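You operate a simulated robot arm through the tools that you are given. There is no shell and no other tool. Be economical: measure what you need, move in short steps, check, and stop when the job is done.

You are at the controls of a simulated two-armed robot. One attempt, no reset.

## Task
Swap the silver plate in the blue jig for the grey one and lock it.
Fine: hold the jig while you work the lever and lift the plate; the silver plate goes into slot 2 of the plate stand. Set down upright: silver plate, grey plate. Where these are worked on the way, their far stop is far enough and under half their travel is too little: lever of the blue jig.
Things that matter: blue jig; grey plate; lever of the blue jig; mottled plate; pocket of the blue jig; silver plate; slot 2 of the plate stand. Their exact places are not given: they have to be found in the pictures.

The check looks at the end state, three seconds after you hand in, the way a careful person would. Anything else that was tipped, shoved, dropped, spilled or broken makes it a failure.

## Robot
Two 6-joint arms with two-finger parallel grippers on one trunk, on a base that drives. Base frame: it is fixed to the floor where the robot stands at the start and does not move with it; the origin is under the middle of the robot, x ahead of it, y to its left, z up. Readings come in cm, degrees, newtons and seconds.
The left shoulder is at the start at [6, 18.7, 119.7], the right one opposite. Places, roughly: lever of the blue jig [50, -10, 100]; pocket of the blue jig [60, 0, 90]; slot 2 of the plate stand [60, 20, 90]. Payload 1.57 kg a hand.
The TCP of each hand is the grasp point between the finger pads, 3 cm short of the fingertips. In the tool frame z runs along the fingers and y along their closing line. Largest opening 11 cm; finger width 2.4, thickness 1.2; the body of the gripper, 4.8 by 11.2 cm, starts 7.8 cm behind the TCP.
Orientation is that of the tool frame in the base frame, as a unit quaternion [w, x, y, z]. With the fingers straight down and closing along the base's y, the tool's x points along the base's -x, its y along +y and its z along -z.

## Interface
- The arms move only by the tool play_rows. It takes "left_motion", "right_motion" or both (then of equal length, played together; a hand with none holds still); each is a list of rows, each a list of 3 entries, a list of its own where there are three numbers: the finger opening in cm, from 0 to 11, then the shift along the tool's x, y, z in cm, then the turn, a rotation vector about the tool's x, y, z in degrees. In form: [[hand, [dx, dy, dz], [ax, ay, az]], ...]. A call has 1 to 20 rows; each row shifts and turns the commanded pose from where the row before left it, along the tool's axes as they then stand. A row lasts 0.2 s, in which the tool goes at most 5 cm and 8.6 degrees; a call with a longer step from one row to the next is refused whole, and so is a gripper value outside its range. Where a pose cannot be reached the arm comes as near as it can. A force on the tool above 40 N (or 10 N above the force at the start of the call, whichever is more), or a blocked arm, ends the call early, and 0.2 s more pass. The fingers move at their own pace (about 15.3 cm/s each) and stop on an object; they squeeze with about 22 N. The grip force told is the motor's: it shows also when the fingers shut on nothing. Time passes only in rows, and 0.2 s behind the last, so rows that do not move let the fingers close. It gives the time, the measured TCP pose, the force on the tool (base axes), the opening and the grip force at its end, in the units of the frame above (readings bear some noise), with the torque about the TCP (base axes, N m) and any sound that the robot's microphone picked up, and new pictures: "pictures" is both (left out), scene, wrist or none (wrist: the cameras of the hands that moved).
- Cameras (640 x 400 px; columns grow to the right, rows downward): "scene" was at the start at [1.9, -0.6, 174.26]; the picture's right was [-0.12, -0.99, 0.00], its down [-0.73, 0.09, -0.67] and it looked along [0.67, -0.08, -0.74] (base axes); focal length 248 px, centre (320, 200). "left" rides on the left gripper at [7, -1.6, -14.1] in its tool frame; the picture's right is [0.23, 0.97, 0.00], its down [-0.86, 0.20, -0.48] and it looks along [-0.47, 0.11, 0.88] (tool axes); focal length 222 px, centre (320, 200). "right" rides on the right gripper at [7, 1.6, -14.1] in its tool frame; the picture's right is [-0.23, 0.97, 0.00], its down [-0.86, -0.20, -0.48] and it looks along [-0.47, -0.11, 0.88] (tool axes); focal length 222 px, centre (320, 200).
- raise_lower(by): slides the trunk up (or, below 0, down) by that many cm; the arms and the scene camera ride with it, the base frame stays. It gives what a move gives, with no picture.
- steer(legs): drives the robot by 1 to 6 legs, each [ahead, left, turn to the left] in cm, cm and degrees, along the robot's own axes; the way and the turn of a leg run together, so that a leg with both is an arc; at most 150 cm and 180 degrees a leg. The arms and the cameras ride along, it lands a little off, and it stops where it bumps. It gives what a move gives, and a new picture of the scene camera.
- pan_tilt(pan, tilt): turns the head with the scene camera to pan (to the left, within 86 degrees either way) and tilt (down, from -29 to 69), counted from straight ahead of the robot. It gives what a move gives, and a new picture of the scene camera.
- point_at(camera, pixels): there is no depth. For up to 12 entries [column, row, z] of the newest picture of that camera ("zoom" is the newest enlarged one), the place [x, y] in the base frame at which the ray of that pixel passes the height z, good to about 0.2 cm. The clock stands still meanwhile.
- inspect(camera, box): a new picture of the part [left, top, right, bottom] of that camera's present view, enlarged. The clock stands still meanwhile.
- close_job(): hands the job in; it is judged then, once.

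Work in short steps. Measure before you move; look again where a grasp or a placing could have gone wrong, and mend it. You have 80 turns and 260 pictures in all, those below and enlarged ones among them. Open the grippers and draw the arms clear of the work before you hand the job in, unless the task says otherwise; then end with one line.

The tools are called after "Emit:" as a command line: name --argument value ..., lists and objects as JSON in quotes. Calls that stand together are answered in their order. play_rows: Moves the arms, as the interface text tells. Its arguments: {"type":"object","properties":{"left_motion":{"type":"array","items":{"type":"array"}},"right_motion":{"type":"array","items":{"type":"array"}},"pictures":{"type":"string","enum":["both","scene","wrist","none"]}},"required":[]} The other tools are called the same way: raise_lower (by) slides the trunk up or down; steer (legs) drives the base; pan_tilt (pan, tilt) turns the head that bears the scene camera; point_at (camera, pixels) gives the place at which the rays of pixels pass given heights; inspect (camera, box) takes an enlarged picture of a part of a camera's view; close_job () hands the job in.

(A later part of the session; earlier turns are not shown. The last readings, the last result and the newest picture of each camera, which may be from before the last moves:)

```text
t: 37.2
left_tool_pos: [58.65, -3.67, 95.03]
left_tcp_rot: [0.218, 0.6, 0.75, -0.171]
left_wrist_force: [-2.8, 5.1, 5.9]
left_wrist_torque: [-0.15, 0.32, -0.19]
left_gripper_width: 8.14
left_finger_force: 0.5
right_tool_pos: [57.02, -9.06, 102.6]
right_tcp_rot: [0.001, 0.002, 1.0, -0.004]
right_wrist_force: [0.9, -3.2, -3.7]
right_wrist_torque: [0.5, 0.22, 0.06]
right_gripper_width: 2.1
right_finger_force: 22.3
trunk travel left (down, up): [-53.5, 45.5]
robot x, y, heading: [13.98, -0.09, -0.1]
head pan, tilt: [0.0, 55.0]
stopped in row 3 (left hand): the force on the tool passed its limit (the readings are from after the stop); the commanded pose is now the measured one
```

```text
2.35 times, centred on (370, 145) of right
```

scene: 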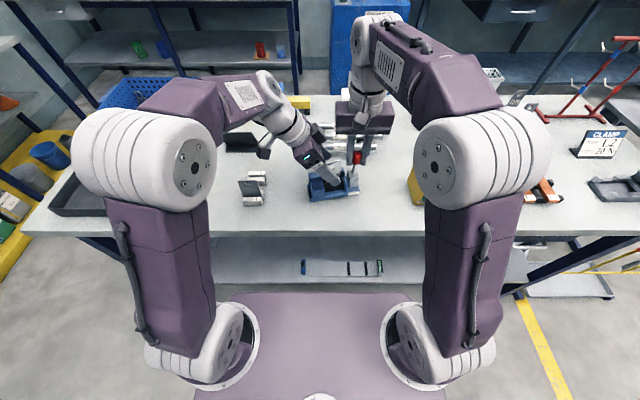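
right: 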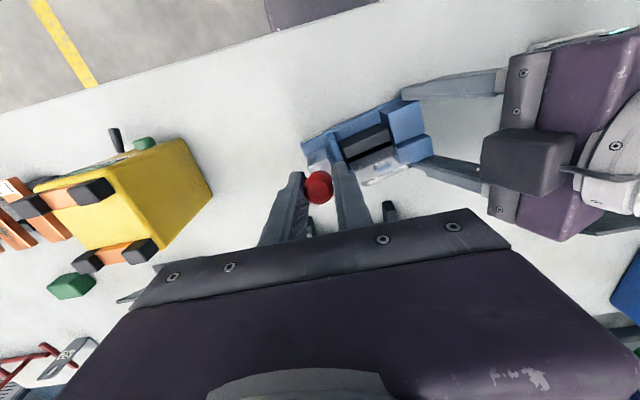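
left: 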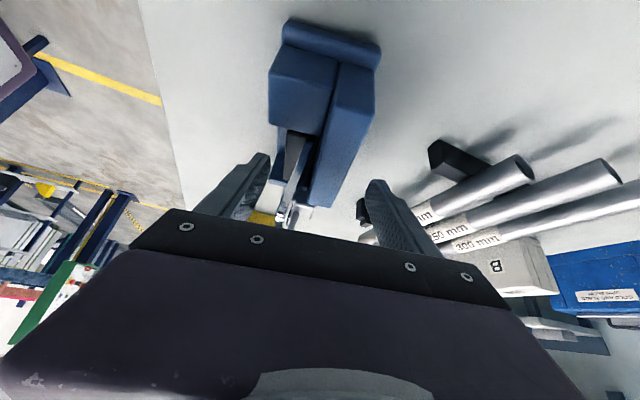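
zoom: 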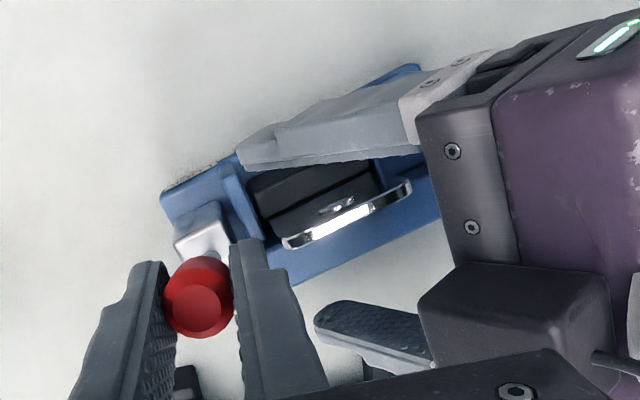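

The gripper body met the plate top and tipped the (already loose) plate slightly. Also the 0.72 Nm torque shows my pads' friction on the knob was causing most of the resistance. I back the left hand off, release the knob and raise the right hand.

Emit:
play_rows --left_motion '[[8, [0, 0, -2], [0, 0, 0]], [8, [0, 0, -3], [0, 0, 0]], [8, [0, 0, -3], [0, 0, 0]], [8, [0, 0, -2], [0, 0, 0]], [8, [0, 0, 0], [0, 0, 0]]]' --right_motion '[[3.5, [0, 0, 0], [0, 0, 0]], [4, [0, 0, 0], [0, 0, 0]], [4, [0, 0, -3], [0, 0, 0]], [4, [0, 0, -3], [0, 0, 0]], [4, [0, 0, -3], [0, 0, 0]]]' --pictures "both"

Emit:
inspect --camera "scene" --box '[280, 135, 380, 210]'

Emit:
inspect --camera "right" --box '[260, 60, 480, 230]'

```text
t: 38.4
left_tool_pos: [57.46, 1.38, 103.27]
left_tcp_rot: [0.219, 0.6, 0.75, -0.171]
left_wrist_force: [-0.2, 0.7, 0.2]
left_wrist_torque: [-0.01, 0.02, 0.01]
left_gripper_width: 8.02
left_finger_force: 0.0
right_tool_pos: [57.2, -8.87, 111.73]
right_tcp_rot: [0.0, 0.001, 1.0, -0.005]
right_wrist_force: [-0.3, 0.1, 0.0]
right_wrist_torque: [-0.01, -0.02, -0.02]
right_gripper_width: 4.01
right_finger_force: 0.0
trunk travel left (down, up): [-53.5, 45.5]
robot x, y, heading: [13.82, 0.1, -0.1]
head pan, tilt: [0.0, 55.0]
```

scene: 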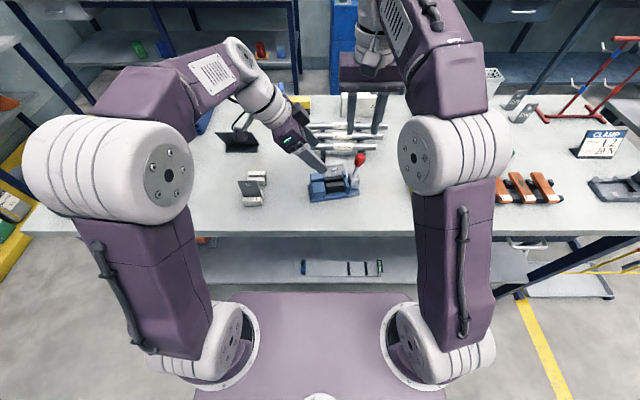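
right: 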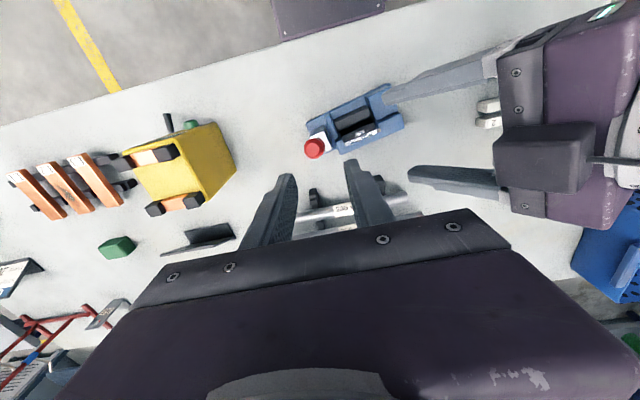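
left: 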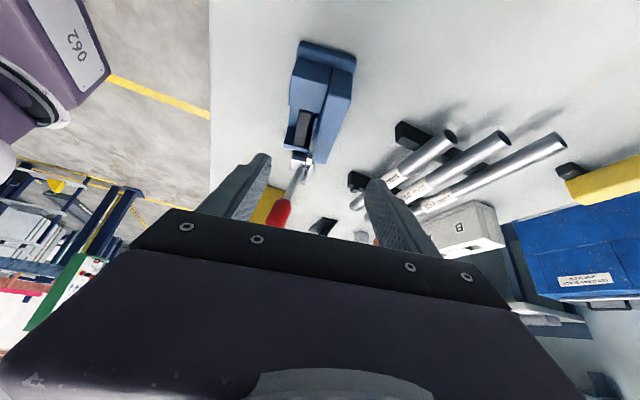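

```text
5.33 times, centred on (330, 172) of scene
```

zoom: 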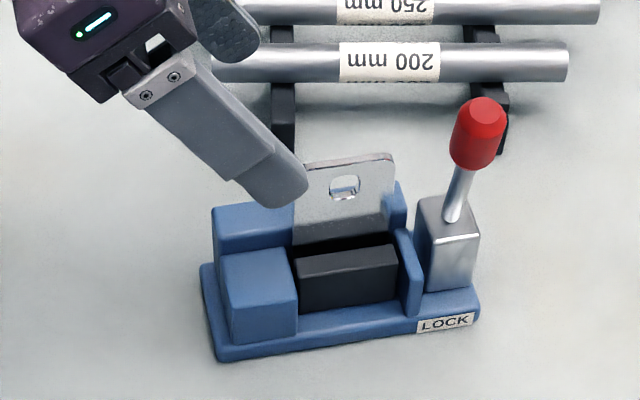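

```text
2.35 times, centred on (370, 145) of right
```

zoom: 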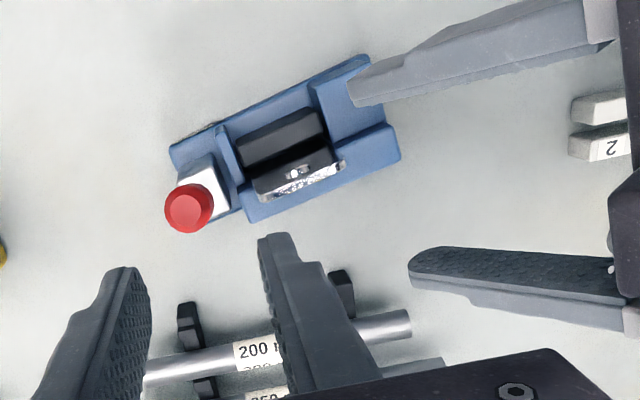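

The jaw is open and lever stands near vertical. I get the jig's pose again before re-gripping its left end aligned.

Emit:
point_at --camera "scene" --pixels '[[310.9, 202.4, 88.5], [360, 193.6, 88.5], [346.5, 168.8, 92], [343.7, 163.6, 98], [360.3, 161.8, 104], [355.5, 175.5, 95.5], [309.8, 174.5, 92]]'

Emit:
point_at --camera "right" --pixels '[[313.5, 148, 104], [377.9, 133.9, 98], [341.5, 156, 98], [326, 139, 95.5]]'

```text
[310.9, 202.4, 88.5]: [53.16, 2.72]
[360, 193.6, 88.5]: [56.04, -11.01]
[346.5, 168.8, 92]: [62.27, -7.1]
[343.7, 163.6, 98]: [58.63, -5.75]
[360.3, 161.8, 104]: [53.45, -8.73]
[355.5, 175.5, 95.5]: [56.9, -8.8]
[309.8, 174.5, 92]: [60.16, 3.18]
```

```text
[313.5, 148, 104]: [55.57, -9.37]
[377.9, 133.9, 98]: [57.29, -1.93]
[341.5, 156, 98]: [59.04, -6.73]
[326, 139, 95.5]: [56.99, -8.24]
```

I re-grip the jig's left end, aligned with its ~12° yaw.

Emit:
play_rows --left_motion '[[8, [3.2, -0.5, 0], [0, 0, 0]], [8, [3.17, -0.39, 0], [0, 0, 0]], [8, [0, 0, 2.6], [0, 0, 0]], [8, [0, 0, 2.5], [0, 0, 0]], [8, [0, 0, 2.5], [0, 0, 0]], [8, [0, 0, 0], [0, 0, 0]], [0, [0, 0, 0], [0, 0, 0]], [0, [0, 0, 0], [0, 0, 0]], [0, [0, 0, 0], [0, 0, 0]]]' --pictures "both"

Emit:
inspect --camera "scene" --box '[280, 135, 380, 210]'

```text
t: 40.4
left_tool_pos: [56.27, 2.55, 93.48]
left_tcp_rot: [0.219, 0.6, 0.75, -0.171]
left_wrist_force: [-0.8, -0.1, -0.7]
left_wrist_torque: [-0.05, 0.1, -0.11]
left_gripper_width: 5.86
left_finger_force: 22.2
right_tool_pos: [57.13, -8.87, 111.72]
right_tcp_rot: [0.001, 0.002, 1.0, -0.005]
right_wrist_force: [0.3, 0.2, 0.5]
right_wrist_torque: [-0.01, -0.05, -0.02]
right_gripper_width: 3.99
right_finger_force: 0.1
trunk travel left (down, up): [-53.5, 45.5]
robot x, y, heading: [13.35, -0.22, -0.0]
head pan, tilt: [0.0, 55.0]
```

scene: 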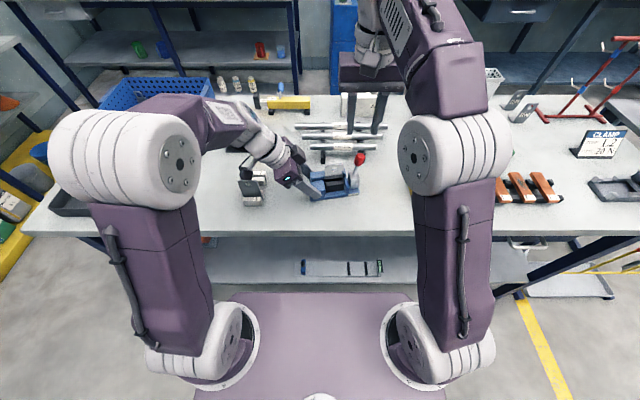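
left: 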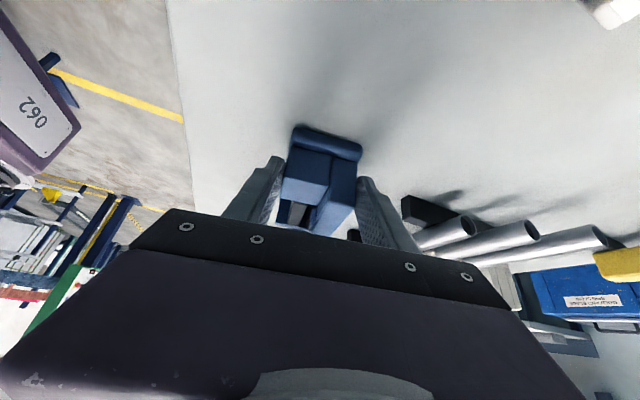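

```text
5.33 times, centred on (330, 172) of scene
```

zoom: 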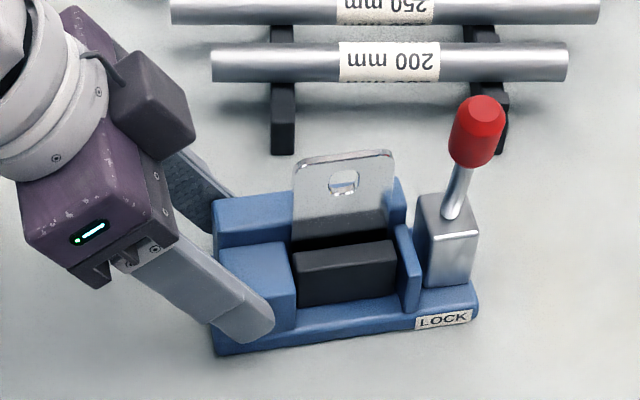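

Firm grip again. I turn the jig back by 12° to its original place.

Emit:
play_rows --left_motion '[[0, [0.19, 0.22, -0.12], [2.12, 0, 3.39]], [0, [0.19, 0.22, -0.12], [2.12, 0, 3.39]], [0, [0.19, 0.22, -0.12], [2.12, 0, 3.39]], [0, [0, 0, 0], [0, 0, 0]]]' --pictures "scene"

Emit:
inspect --camera "scene" --box '[280, 135, 380, 210]'

Emit:
inspect --camera "right" --box '[260, 60, 480, 230]'

```text
t: 41.4
left_tool_pos: [56.9, 3.28, 93.52]
left_tcp_rot: [0.199, 0.676, 0.683, -0.193]
left_wrist_force: [0.8, -0.5, 0.0]
left_wrist_torque: [-0.04, 0.09, 0.16]
left_gripper_width: 5.78
left_finger_force: 21.9
right_tool_pos: [57.17, -9.01, 111.74]
right_tcp_rot: [0.0, 0.002, 1.0, -0.004]
right_wrist_force: [-0.1, -0.2, -0.3]
right_wrist_torque: [0.03, 0.0, -0.03]
right_gripper_width: 3.99
right_finger_force: 0.1
trunk travel left (down, up): [-53.5, 45.5]
robot x, y, heading: [13.73, 0.07, -0.1]
head pan, tilt: [0.0, 55.0]
```

scene: 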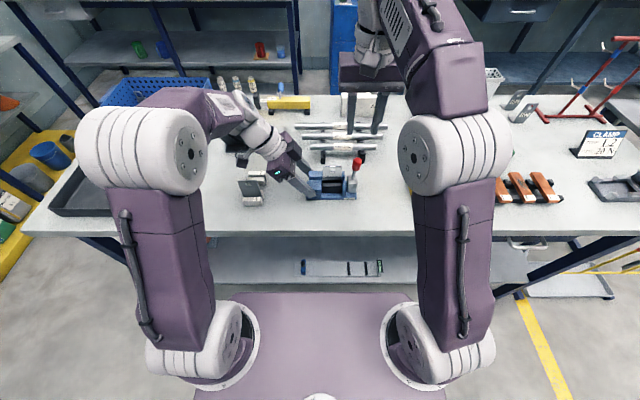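

```text
5.33 times, centred on (330, 172) of scene
```

zoom: 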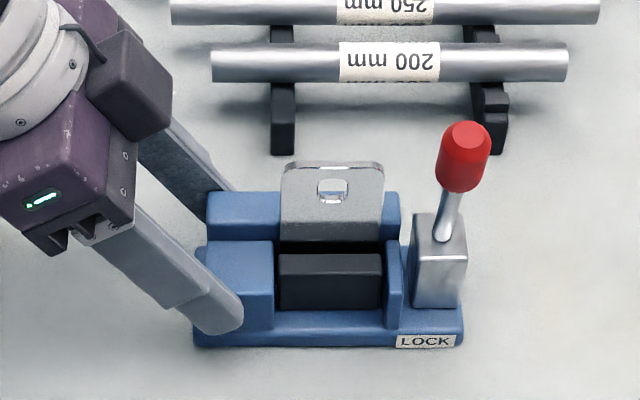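

```text
2.35 times, centred on (370, 145) of right
```

zoom: 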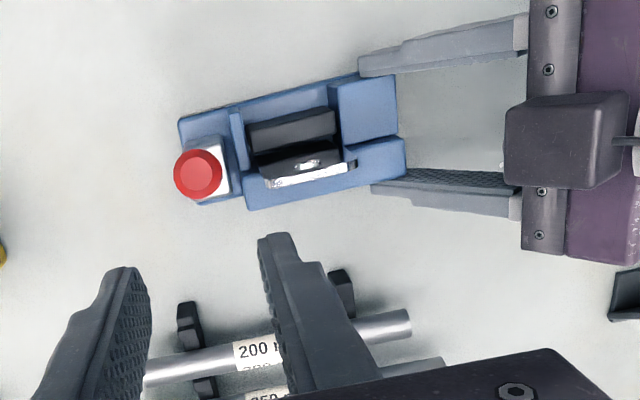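

Jig is back at its original pose and lever stays. I check the knob's location from both cameras before pushing it with a closed fist.

Emit:
point_at --camera "right" --pixels '[[318.2, 133, 104], [318.2, 133, 101], [318.2, 129, 96]]'

Emit:
point_at --camera "scene" --pixels '[[358, 159.8, 104], [358, 159.8, 102], [357.2, 163.6, 101], [352.8, 179.5, 95.5]]'

```text
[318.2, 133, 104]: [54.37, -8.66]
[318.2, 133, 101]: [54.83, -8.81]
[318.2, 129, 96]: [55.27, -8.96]
```

```text
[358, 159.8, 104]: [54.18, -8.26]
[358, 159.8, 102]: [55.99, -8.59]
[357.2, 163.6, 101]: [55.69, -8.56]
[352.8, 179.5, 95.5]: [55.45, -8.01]
```

Knob top ≈(54.3,-8.5,104). I close the right hand, go in front of the knob at x≈51, tips at z≈101.

Emit:
play_rows --right_motion '[[0, [3, 0.2, 0], [0, 0, 0]], [0, [3.2, 0.2, 0], [0, 0, 0]], [0, [0, 0, 2.6], [0, 0, 0]], [0, [0, 0, 2.6], [0, 0, 0]], [0, [0, 0, 2.5], [0, 0, 0]], [0, [0, 0, 0], [0, 0, 0]]]' --pictures "both"

Emit:
inspect --camera "scene" --box '[290, 130, 410, 220]'

```text
t: 42.8
left_tool_pos: [56.86, 3.42, 93.56]
left_tcp_rot: [0.2, 0.675, 0.684, -0.192]
left_wrist_force: [-0.9, 1.2, 0.2]
left_wrist_torque: [0.11, 0.12, -0.14]
left_gripper_width: 5.78
left_finger_force: 22.6
right_tool_pos: [50.8, -8.43, 103.81]
right_tcp_rot: [0.0, 0.002, 1.0, -0.004]
right_wrist_force: [0.6, 0.7, 0.4]
right_wrist_torque: [-0.02, 0.04, 0.01]
right_gripper_width: 0.0
right_finger_force: 22.2
trunk travel left (down, up): [-53.5, 45.5]
robot x, y, heading: [13.87, 0.22, -0.2]
head pan, tilt: [0.0, 55.0]
```

scene: 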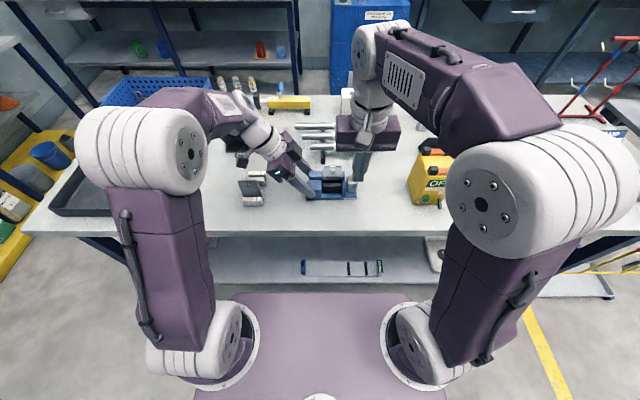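
right: 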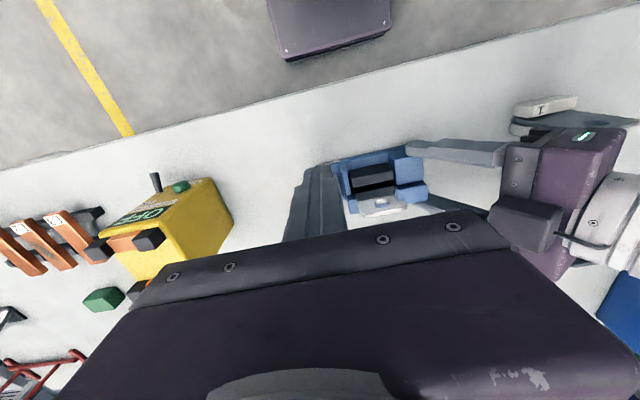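

```text
4.44 times, centred on (350, 175) of scene
```

zoom: 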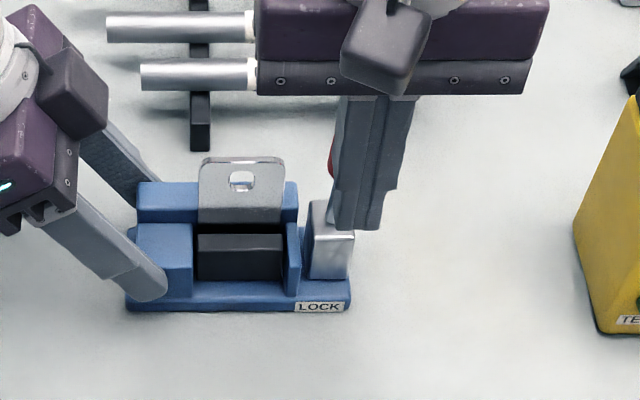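

Now I push slowly in +x and watch the force.

Emit:
play_rows --right_motion '[[0, [-0.5, 0, 0], [0, 0, 0]], [0, [-0.5, 0, 0], [0, 0, 0]], [0, [-0.4, 0, 0], [0, 0, 0]], [0, [-0.4, 0, 0], [0, 0, 0]], [0, [-0.4, 0, 0], [0, 0, 0]], [0, [-0.4, 0, 0], [0, 0, 0]], [0, [-0.4, 0, 0], [0, 0, 0]]]' --pictures "none"

Emit:
inspect --camera "scene" --box '[290, 130, 410, 220]'

```text
t: 44.4
left_tool_pos: [56.88, 3.42, 93.51]
left_tcp_rot: [0.199, 0.675, 0.684, -0.192]
left_wrist_force: [1.3, -0.1, -0.3]
left_wrist_torque: [-0.01, 0.11, 0.14]
left_gripper_width: 5.77
left_finger_force: 21.5
right_tool_pos: [53.73, -8.57, 103.81]
right_tcp_rot: [0.001, 0.002, 1.0, -0.004]
right_wrist_force: [-0.5, 0.2, 0.3]
right_wrist_torque: [-0.01, 0.02, -0.02]
right_gripper_width: 0.0
right_finger_force: 21.3
trunk travel left (down, up): [-53.5, 45.5]
robot x, y, heading: [13.52, -0.06, -0.1]
head pan, tilt: [0.0, 55.0]
```

```text
4.44 times, centred on (350, 175) of scene
```

zoom: 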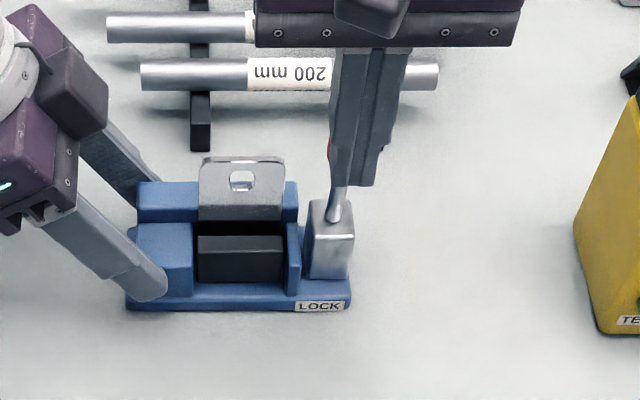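

No resistance and the jig stands still. I keep pushing.

Emit:
play_rows --right_motion '[[0, [-0.4, 0, 0], [0, 0, 0]], [0, [-0.4, 0, 0], [0, 0, 0]], [0, [-0.4, 0, 0], [0, 0, 0]], [0, [-0.4, 0, 0], [0, 0, 0]], [0, [-0.4, 0, 0], [0, 0, 0]], [0, [-0.4, 0, 0], [0, 0, 0]]]' --pictures "none"

Emit:
inspect --camera "scene" --box '[290, 130, 410, 220]'

```text
t: 45.8
left_tool_pos: [56.87, 3.37, 93.47]
left_tcp_rot: [0.199, 0.675, 0.684, -0.192]
left_wrist_force: [7.0, 2.7, -0.4]
left_wrist_torque: [-0.27, 0.52, 0.94]
left_gripper_width: 5.98
left_finger_force: 22.1
right_tool_pos: [56.03, -8.6, 103.97]
right_tcp_rot: [0.0, 0.001, 1.0, -0.005]
right_wrist_force: [-10.2, -3.2, 4.8]
right_wrist_torque: [-0.15, 0.25, -0.04]
right_gripper_width: 0.01
right_finger_force: 21.4
trunk travel left (down, up): [-53.5, 45.5]
robot x, y, heading: [13.57, 0.19, -0.2]
head pan, tilt: [0.0, 55.0]
```

```text
4.44 times, centred on (350, 175) of scene
```

zoom: 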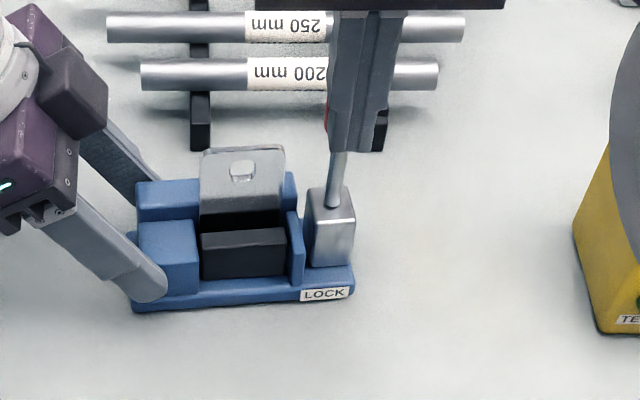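

Resistance of 10 N and the jig starts to yaw again: probably the far stop. I retract the fist and look.

Emit:
play_rows --right_motion '[[0, [1.5, 0, 0], [0, 0, 0]], [0, [3, 0, -3], [0, 0, 0]], [0, [4, -3, -3], [0, 0, 0]], [0, [0, -4, -2], [0, 0, 0]], [0, [0, -4, 0], [0, 0, 0]]]' --pictures "both"

Emit:
inspect --camera "scene" --box '[290, 130, 380, 210]'

Emit:
inspect --camera "right" --box '[300, 50, 520, 200]'

```text
refused: row 3 steps farther than a row can; nothing moved
```

```text
5.00 times, centred on (335, 170) of scene
```

zoom: 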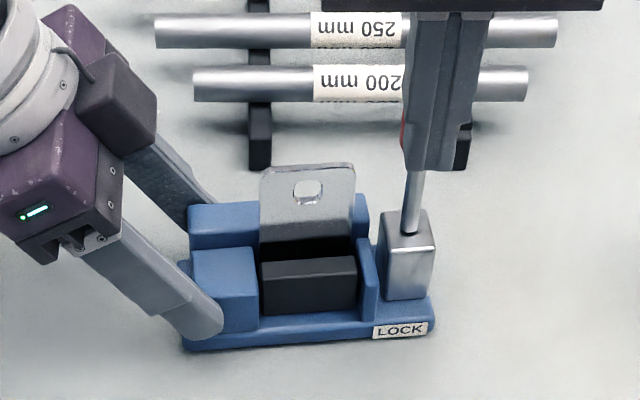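

```text
2.67 times, centred on (410, 125) of right
```

zoom: 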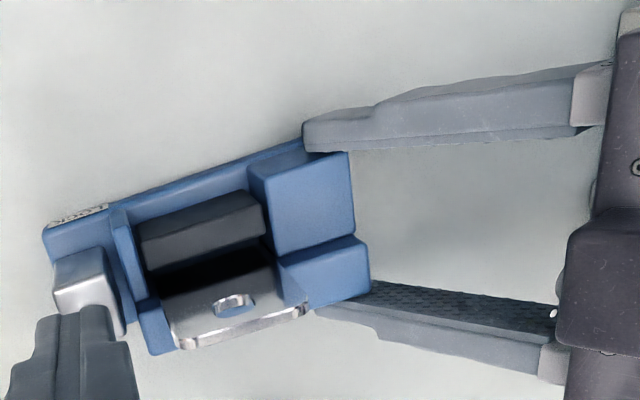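

The jaw gap is now large and the lever about vertical. I retract the fist with smaller rows.

Emit:
play_rows --right_motion '[[0, [1.5, 0, 0], [0, 0, 0]], [0, [3, 0, -2], [0, 0, 0]], [0, [3, -2, -3], [0, 0, 0]], [0, [0, -4, -2], [0, 0, 0]], [0, [0, -4, 0], [0, 0, 0]]]' --pictures "wrist"

Emit:
inspect --camera "scene" --box '[290, 130, 380, 210]'

Emit:
inspect --camera "right" --box '[320, 50, 540, 200]'

```text
t: 47.0
left_tool_pos: [56.91, 3.38, 93.56]
left_tcp_rot: [0.199, 0.674, 0.685, -0.192]
left_wrist_force: [-0.2, -2.3, 1.0]
left_wrist_torque: [0.34, 0.19, 0.05]
left_gripper_width: 5.83
left_finger_force: 22.2
right_tool_pos: [48.52, -18.53, 110.77]
right_tcp_rot: [0.001, 0.001, 1.0, -0.004]
right_wrist_force: [-1.0, -0.1, 0.2]
right_wrist_torque: [-0.03, -0.03, 0.0]
right_gripper_width: 0.0
right_finger_force: 21.2
trunk travel left (down, up): [-53.5, 45.5]
robot x, y, heading: [13.75, -0.18, 0.0]
head pan, tilt: [0.0, 55.0]
```

right: 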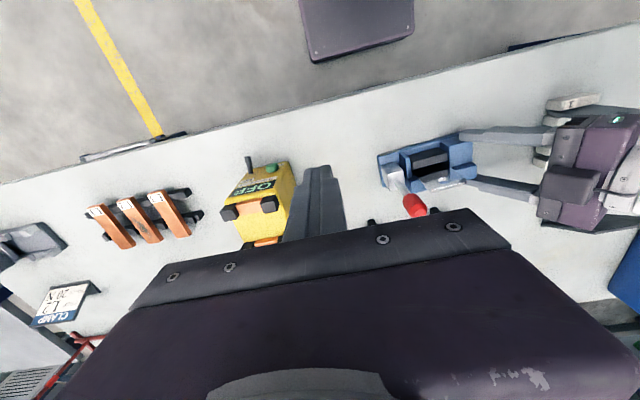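

```text
5.00 times, centred on (335, 170) of scene
```

zoom: 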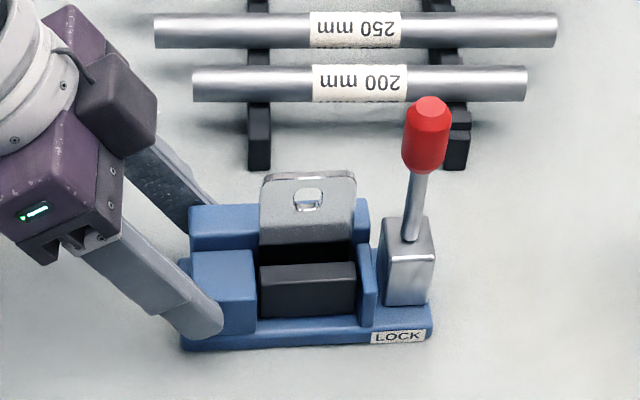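

```text
2.67 times, centred on (430, 125) of right
```

zoom: 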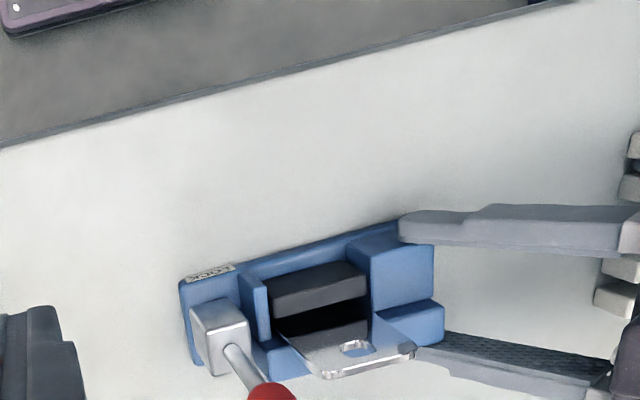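

Lever stands upright, jaw gap clear. I locate the knob to hold the jig by the lever with the right hand while the left takes the plate.

Emit:
point_at --camera "right" --pixels '[[414, 204, 102], [414, 204, 103], [402, 186, 96]]'

Emit:
point_at --camera "scene" --pixels '[[356.5, 157.5, 102], [356.5, 157.5, 103], [353, 176, 96], [323.6, 165, 98], [341, 164.6, 98]]'

```text
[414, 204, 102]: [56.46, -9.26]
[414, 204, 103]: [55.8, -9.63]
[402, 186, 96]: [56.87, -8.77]
```

```text
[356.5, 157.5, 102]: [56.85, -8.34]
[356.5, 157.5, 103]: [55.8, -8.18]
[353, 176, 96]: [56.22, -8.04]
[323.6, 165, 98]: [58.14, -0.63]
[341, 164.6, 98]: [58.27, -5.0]
```

Knob ≈(56.6,-8.5,102). I bring the right hand over it, descend and grip.

Emit:
play_rows --right_motion '[[5, [-2.5, 2.5, -1], [0, 0, 0]], [5, [-2.6, 2.5, -1], [0, 0, 0]], [5, [-3, 2.5, 0], [0, 0, 0]], [5, [0, 2.5, 0], [0, 0, 0]], [5, [0, 0, 3], [0, 0, 0]], [5, [0, 0, 3], [0, 0, 0]], [5, [0, 0, 0], [0, 0, 0]]]' --pictures "wrist"

Emit:
inspect --camera "scene" --box '[290, 130, 410, 210]'

```text
t: 48.6
left_tool_pos: [56.89, 3.34, 93.6]
left_tcp_rot: [0.199, 0.674, 0.685, -0.192]
left_wrist_force: [0.8, 0.4, 0.1]
left_wrist_torque: [-0.09, 0.06, 0.2]
left_gripper_width: 5.82
left_finger_force: 22.1
right_tool_pos: [56.82, -8.71, 106.93]
right_tcp_rot: [0.001, 0.001, 1.0, -0.004]
right_wrist_force: [0.6, -0.5, 0.1]
right_wrist_torque: [-0.03, -0.02, 0.01]
right_gripper_width: 5.03
right_finger_force: 0.1
trunk travel left (down, up): [-53.5, 45.5]
robot x, y, heading: [13.55, 0.07, 0.1]
head pan, tilt: [0.0, 55.0]
```

right: 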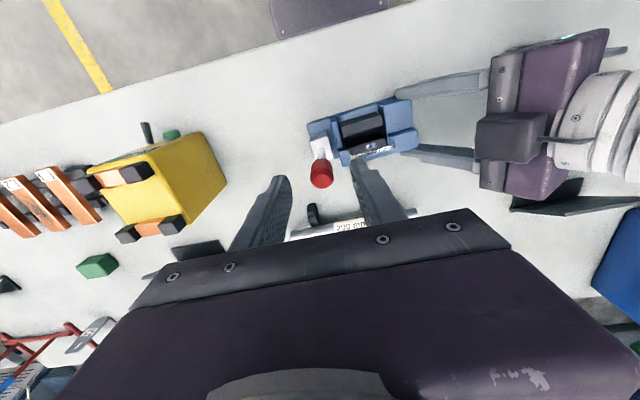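

```text
5.00 times, centred on (350, 170) of scene
```

zoom: 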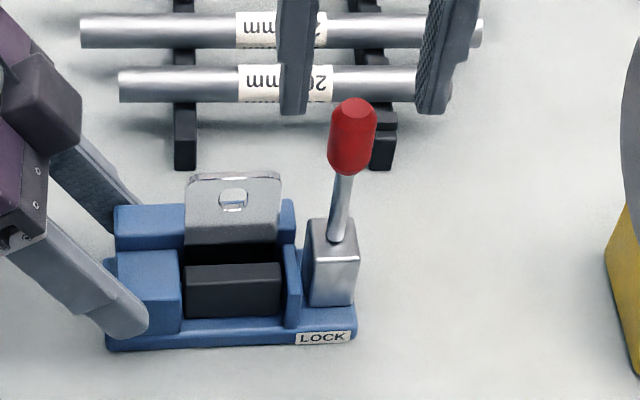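

Knob is centred between the fingers. Descend 5 cm and close.

Emit:
play_rows --right_motion '[[5, [0.2, 0, 2.5], [0, 0, 0]], [5, [0, 0, 2.3], [0, 0, 0]], [5, [0, 0, 0], [0, 0, 0]], [0, [0, 0, 0], [0, 0, 0]], [0, [0, 0, 0], [0, 0, 0]], [0, [0, 0, 0], [0, 0, 0]]]' --pictures "none"

Emit:
inspect --camera "scene" --box '[290, 130, 410, 210]'

```text
t: 50.0
left_tool_pos: [56.91, 3.45, 93.51]
left_tcp_rot: [0.2, 0.675, 0.684, -0.192]
left_wrist_force: [1.9, 10.6, -0.2]
left_wrist_torque: [-0.3, 0.07, 0.38]
left_gripper_width: 5.84
left_finger_force: 21.7
right_tool_pos: [56.59, -8.76, 102.13]
right_tcp_rot: [0.0, 0.002, 1.0, -0.005]
right_wrist_force: [-1.0, -10.7, 2.4]
right_wrist_torque: [0.01, 0.12, -0.17]
right_gripper_width: 2.11
right_finger_force: 22.1
trunk travel left (down, up): [-53.5, 45.5]
robot x, y, heading: [13.59, 0.1, -0.3]
head pan, tilt: [0.0, 55.0]
```

```text
5.00 times, centred on (350, 170) of scene
```

zoom: 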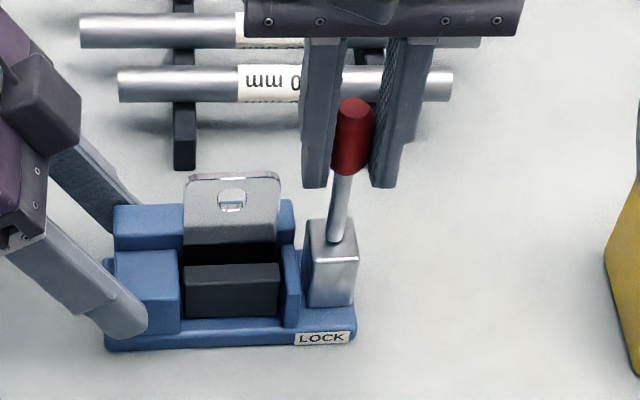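

I relieve the side force, release the left hand and bring it to a pre-grasp point over the silver plate.

Emit:
play_rows --left_motion '[[8, [0, 0, 0], [0, 0, 0]], [8, [0, 0, 0], [0, 0, 0]], [8, [0, 0, -4], [0, 0, 0]], [8, [0, 0, -4], [0, 0, 0]], [6, [-3, 0.4, 1], [0, 0, 0]], [6, [-3.1, 0.4, 1.3], [0, 0, 0]], [6, [0, 0, 0], [0, 0, 0]]]' --right_motion '[[0, [0, -0.2, 0], [0, 0, 0]], [0, [0, 0, 0], [0, 0, 0]], [0, [0, 0, 0], [0, 0, 0]], [0, [0, 0, 0], [0, 0, 0]], [0, [0, 0, 0], [0, 0, 0]], [0, [0, 0, 0], [0, 0, 0]], [0, [0, 0, 0], [0, 0, 0]]]' --pictures "wrist"

Emit:
inspect --camera "scene" --box '[280, 120, 400, 210]'

Emit:
inspect --camera "right" --box '[300, 60, 520, 230]'

```text
t: 51.6
left_tool_pos: [57.64, 1.37, 101.71]
left_tcp_rot: [0.199, 0.675, 0.684, -0.192]
left_wrist_force: [-0.2, 0.3, -0.2]
left_wrist_torque: [0.02, -0.02, -0.03]
left_gripper_width: 5.98
left_finger_force: 0.1
right_tool_pos: [56.57, -8.8, 102.17]
right_tcp_rot: [0.0, 0.002, 1.0, -0.004]
right_wrist_force: [0.7, -0.3, 0.1]
right_wrist_torque: [0.25, 0.01, -0.08]
right_gripper_width: 2.11
right_finger_force: 22.2
trunk travel left (down, up): [-53.5, 45.5]
robot x, y, heading: [13.8, -0.01, -0.2]
head pan, tilt: [0.0, 55.0]
```

right: 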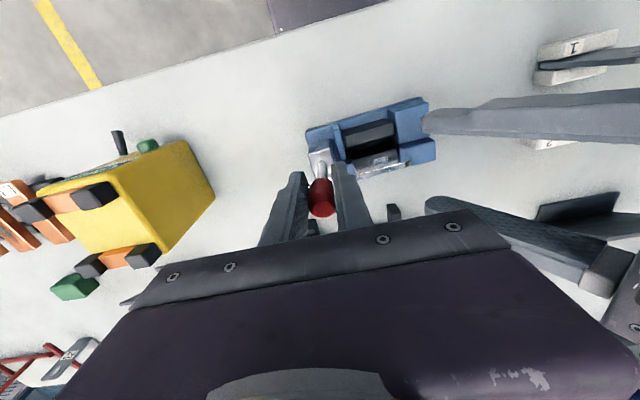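
left: 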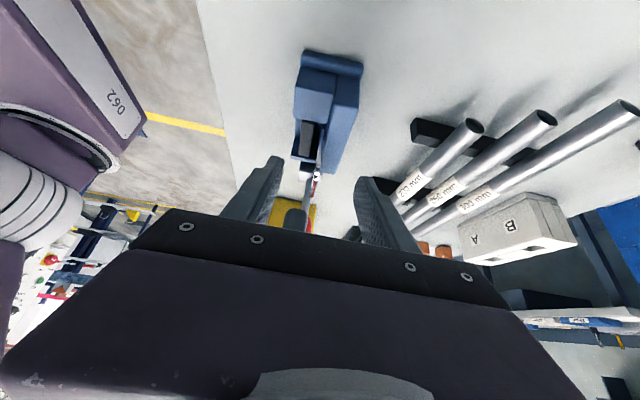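

```text
4.44 times, centred on (340, 165) of scene
```

zoom: 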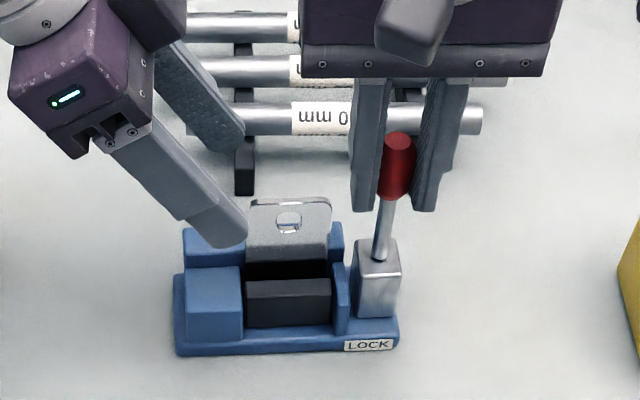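

```text
2.35 times, centred on (410, 145) of right
```

zoom: 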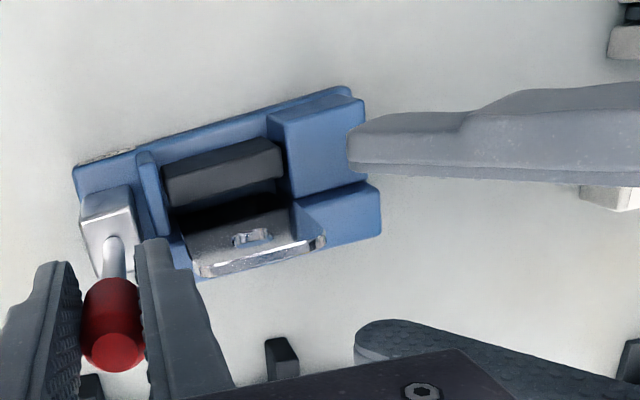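

Plate lies between the fingers. Advance 6 cm along the tool and close.

Emit:
play_rows --left_motion '[[5, [0, 0, 2], [0, 0, 0]], [5, [0, 0, 2], [0, 0, 0]], [5, [0, 0, 2], [0, 0, 0]], [5, [0, 0, 0], [0, 0, 0]]]' --pictures "wrist"

Emit:
inspect --camera "right" --box '[300, 60, 520, 230]'

Emit:
inspect --camera "scene" --box '[280, 120, 400, 210]'

```text
t: 52.6
left_tool_pos: [57.61, -1.83, 96.6]
left_tcp_rot: [0.199, 0.676, 0.684, -0.192]
left_wrist_force: [0.0, 0.3, 0.8]
left_wrist_torque: [-0.03, -0.01, 0.01]
left_gripper_width: 5.0
left_finger_force: 0.0
right_tool_pos: [56.57, -8.84, 102.15]
right_tcp_rot: [0.0, 0.002, 1.0, -0.004]
right_wrist_force: [-0.3, -0.3, -0.1]
right_wrist_torque: [0.23, 0.02, -0.02]
right_gripper_width: 2.12
right_finger_force: 22.1
trunk travel left (down, up): [-53.5, 45.5]
robot x, y, heading: [13.24, -0.01, 0.0]
head pan, tilt: [0.0, 55.0]
```

left: 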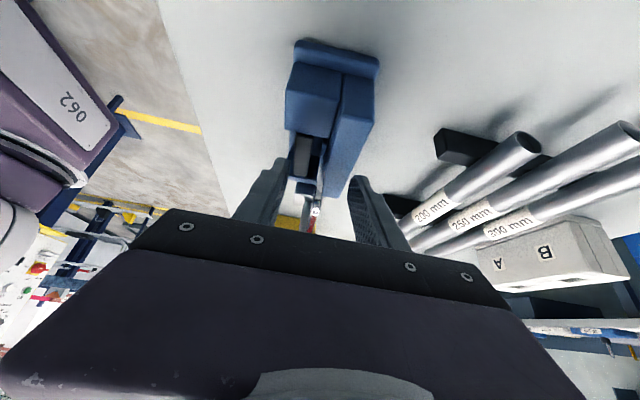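

```text
2.35 times, centred on (410, 145) of right
```

zoom: 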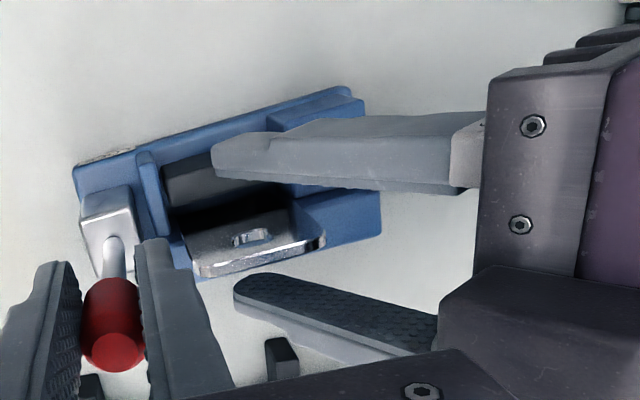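

```text
4.44 times, centred on (340, 165) of scene
```

zoom: 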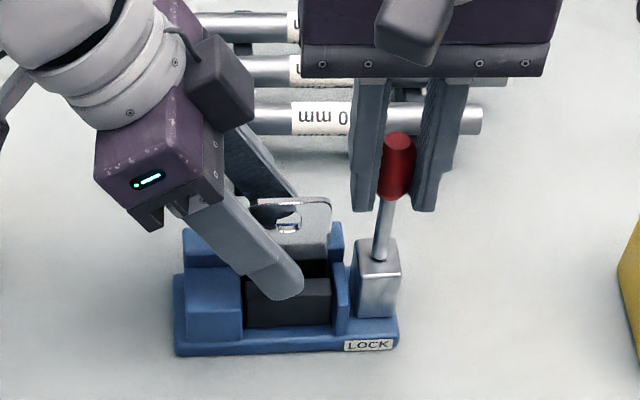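

Fingers straddle the plate properly. Close.

Emit:
play_rows --left_motion '[[2.5, [0, 0, 0], [0, 0, 0]], [0, [0, 0, 0], [0, 0, 0]], [0, [0, 0, 0], [0, 0, 0]], [0, [0, 0, 0], [0, 0, 0]]]' --pictures "wrist"

Emit:
inspect --camera "right" --box '[300, 60, 520, 230]'

Emit:
inspect --camera "scene" --box '[280, 120, 400, 210]'

```text
t: 53.6
left_tool_pos: [57.83, -1.73, 96.55]
left_tcp_rot: [0.201, 0.675, 0.684, -0.191]
left_wrist_force: [18.3, 14.9, 2.4]
left_wrist_torque: [0.34, -0.54, 0.62]
left_gripper_width: 2.86
left_finger_force: 21.8
right_tool_pos: [56.54, -8.87, 102.17]
right_tcp_rot: [-0.001, 0.002, 1.0, -0.005]
right_wrist_force: [-14.1, -14.3, 5.5]
right_wrist_torque: [0.11, 0.66, -0.11]
right_gripper_width: 2.13
right_finger_force: 22.3
trunk travel left (down, up): [-53.5, 45.5]
robot x, y, heading: [13.42, 0.04, -0.0]
head pan, tilt: [0.0, 55.0]
```

left: 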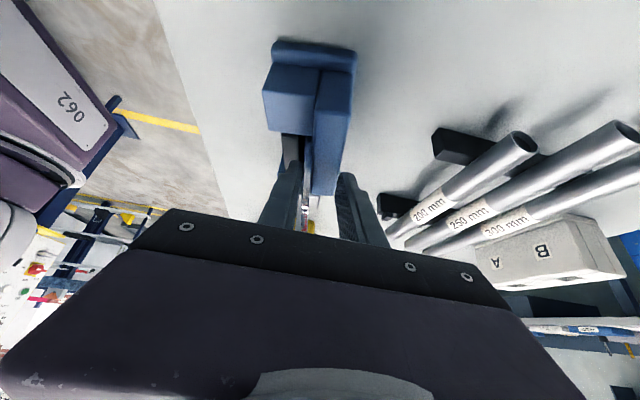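

```text
2.35 times, centred on (410, 145) of right
```

zoom: 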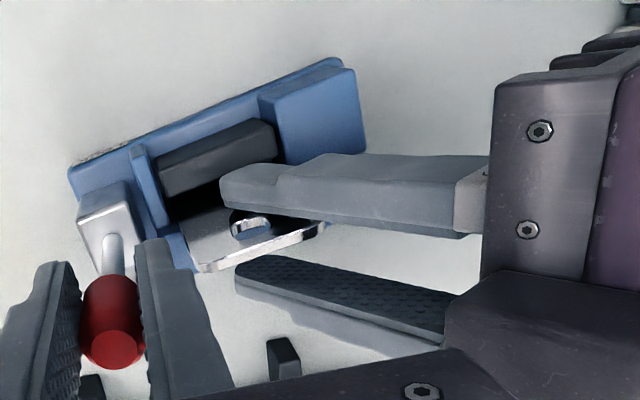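

```text
4.44 times, centred on (340, 165) of scene
```

zoom: 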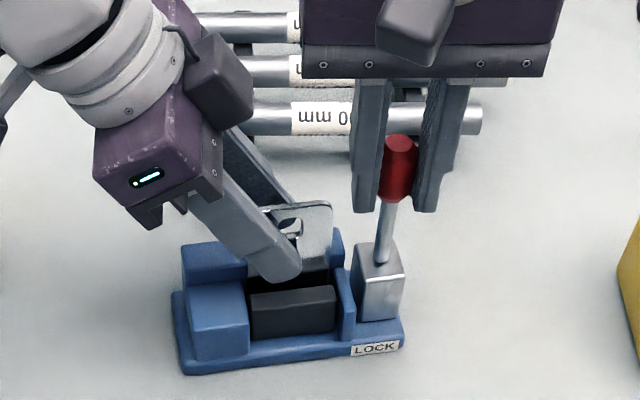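

Width 2.86 means the rear finger caught the rear wall along with the plate and pushed the jig. I open, raise 1.8 cm and look.

Emit:
play_rows --left_motion '[[5, [0, 0, 0], [0, 0, 0]], [5, [0, 0, 0], [0, 0, 0]], [5, [-0.48, 0, -0.77], [0, 0, 0]], [5, [-0.48, 0, -0.77], [0, 0, 0]], [5, [0, 0, 0], [0, 0, 0]]]' --pictures "wrist"

Emit:
inspect --camera "right" --box '[300, 60, 520, 230]'

Emit:
inspect --camera "scene" --box '[280, 120, 400, 210]'

```text
t: 54.8
left_tool_pos: [57.7, -1.91, 98.53]
left_tcp_rot: [0.198, 0.675, 0.684, -0.192]
left_wrist_force: [-0.9, -0.3, 0.0]
left_wrist_torque: [-0.02, 0.0, -0.01]
left_gripper_width: 5.01
left_finger_force: 0.1
right_tool_pos: [56.49, -8.84, 102.14]
right_tcp_rot: [0.0, 0.001, 1.0, -0.004]
right_wrist_force: [0.5, 1.7, 0.6]
right_wrist_torque: [0.39, -0.22, -0.04]
right_gripper_width: 2.11
right_finger_force: 21.8
trunk travel left (down, up): [-53.5, 45.5]
robot x, y, heading: [13.73, -0.35, -0.4]
head pan, tilt: [0.0, 55.0]
```

left: 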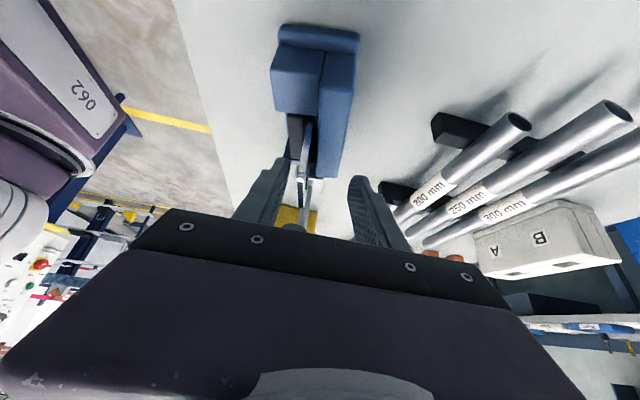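

```text
2.35 times, centred on (410, 145) of right
```

zoom: 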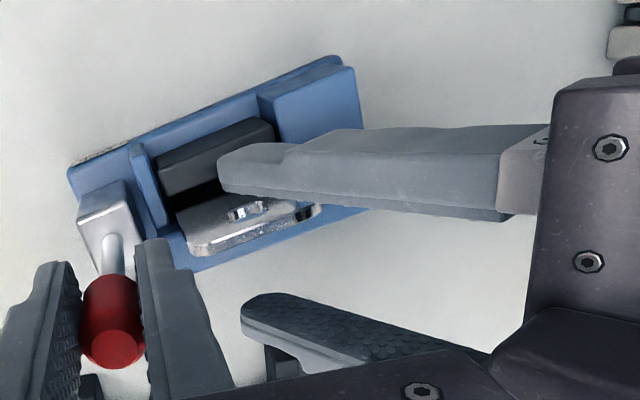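

```text
4.44 times, centred on (340, 165) of scene
```

zoom: 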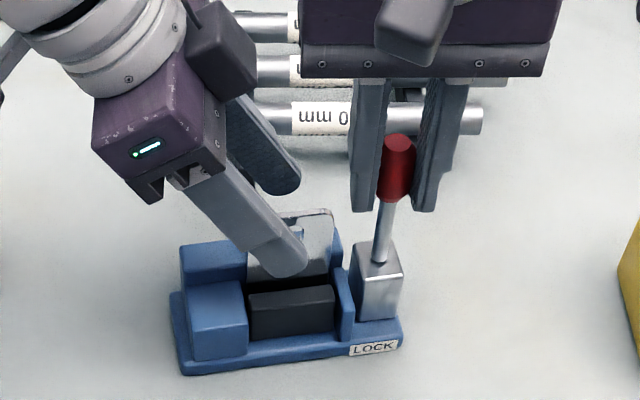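

I measure the plate's top edge (right camera, hand unmoved) for the yaw and centre.

Emit:
point_at --camera "right" --pixels '[[358, 163.5, 98.3], [409, 147, 98.3], [358, 163.5, 99], [409, 147, 99]]'

Emit:
point_at --camera "scene" --pixels '[[342.5, 167.8, 98.3], [333, 168.7, 98.3], [342.5, 167.8, 99], [310, 201, 88.5], [358.5, 197, 88.5]]'

```text
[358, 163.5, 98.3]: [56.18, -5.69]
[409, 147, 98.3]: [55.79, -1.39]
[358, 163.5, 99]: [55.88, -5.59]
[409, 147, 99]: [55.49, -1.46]
```

```text
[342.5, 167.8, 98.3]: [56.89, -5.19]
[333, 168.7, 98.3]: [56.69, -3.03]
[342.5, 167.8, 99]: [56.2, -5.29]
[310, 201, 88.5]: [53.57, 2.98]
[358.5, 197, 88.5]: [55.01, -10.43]
```

Plate centre ≈(56.5,-3.3), yaw ≈6°. I align the left hand, lower 0.85 cm and close.

Emit:
play_rows --left_motion '[[5, [0, -1.1, 0], [-3.2, 0, -5.1]], [4, [0.11, 0, 0.93], [0, 0, 0]], [4, [0, 0, 0], [0, 0, 0]], [2, [0, 0, 0], [0, 0, 0]], [0, [0, 0, 0], [0, 0, 0]], [0, [0, 0, 0], [0, 0, 0]], [0, [0, 0, 0], [0, 0, 0]]]' --pictures "wrist"

Emit:
inspect --camera "right" --box '[300, 60, 520, 230]'

Emit:
inspect --camera "scene" --box '[280, 120, 400, 210]'

```text
t: 56.4
left_tool_pos: [56.68, -2.46, 97.52]
left_tcp_rot: [0.209, 0.639, 0.718, -0.182]
left_wrist_force: [-5.4, -0.7, 3.0]
left_wrist_torque: [-0.15, 0.4, 0.04]
left_gripper_width: 0.5
left_finger_force: 22.0
right_tool_pos: [56.58, -8.91, 102.11]
right_tcp_rot: [0.001, 0.002, 1.0, -0.005]
right_wrist_force: [4.3, 1.0, -0.3]
right_wrist_torque: [0.31, -0.55, -0.17]
right_gripper_width: 2.11
right_finger_force: 22.3
trunk travel left (down, up): [-53.5, 45.5]
robot x, y, heading: [13.38, -0.1, -0.0]
head pan, tilt: [0.0, 55.0]
```

left: 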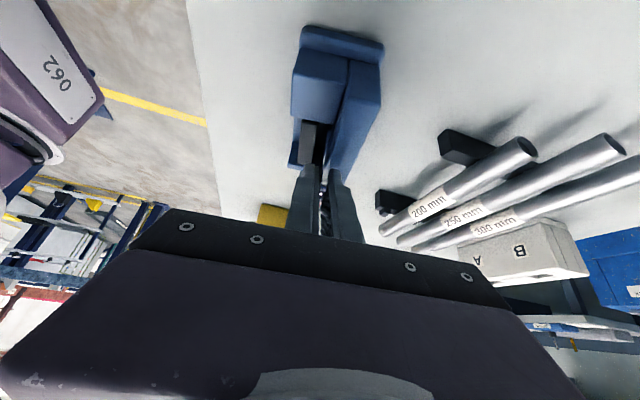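

```text
2.35 times, centred on (410, 145) of right
```

zoom: 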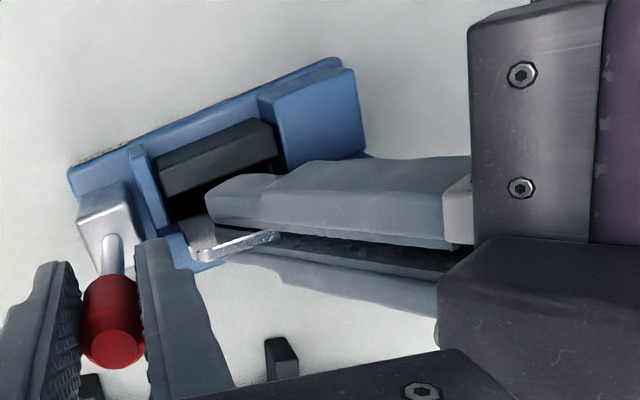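

```text
4.44 times, centred on (340, 165) of scene
```

zoom: 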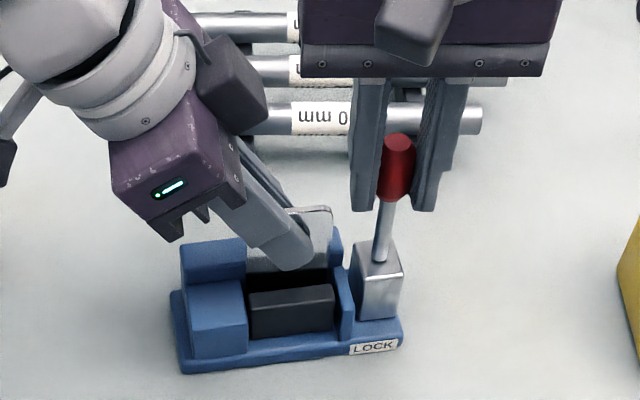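

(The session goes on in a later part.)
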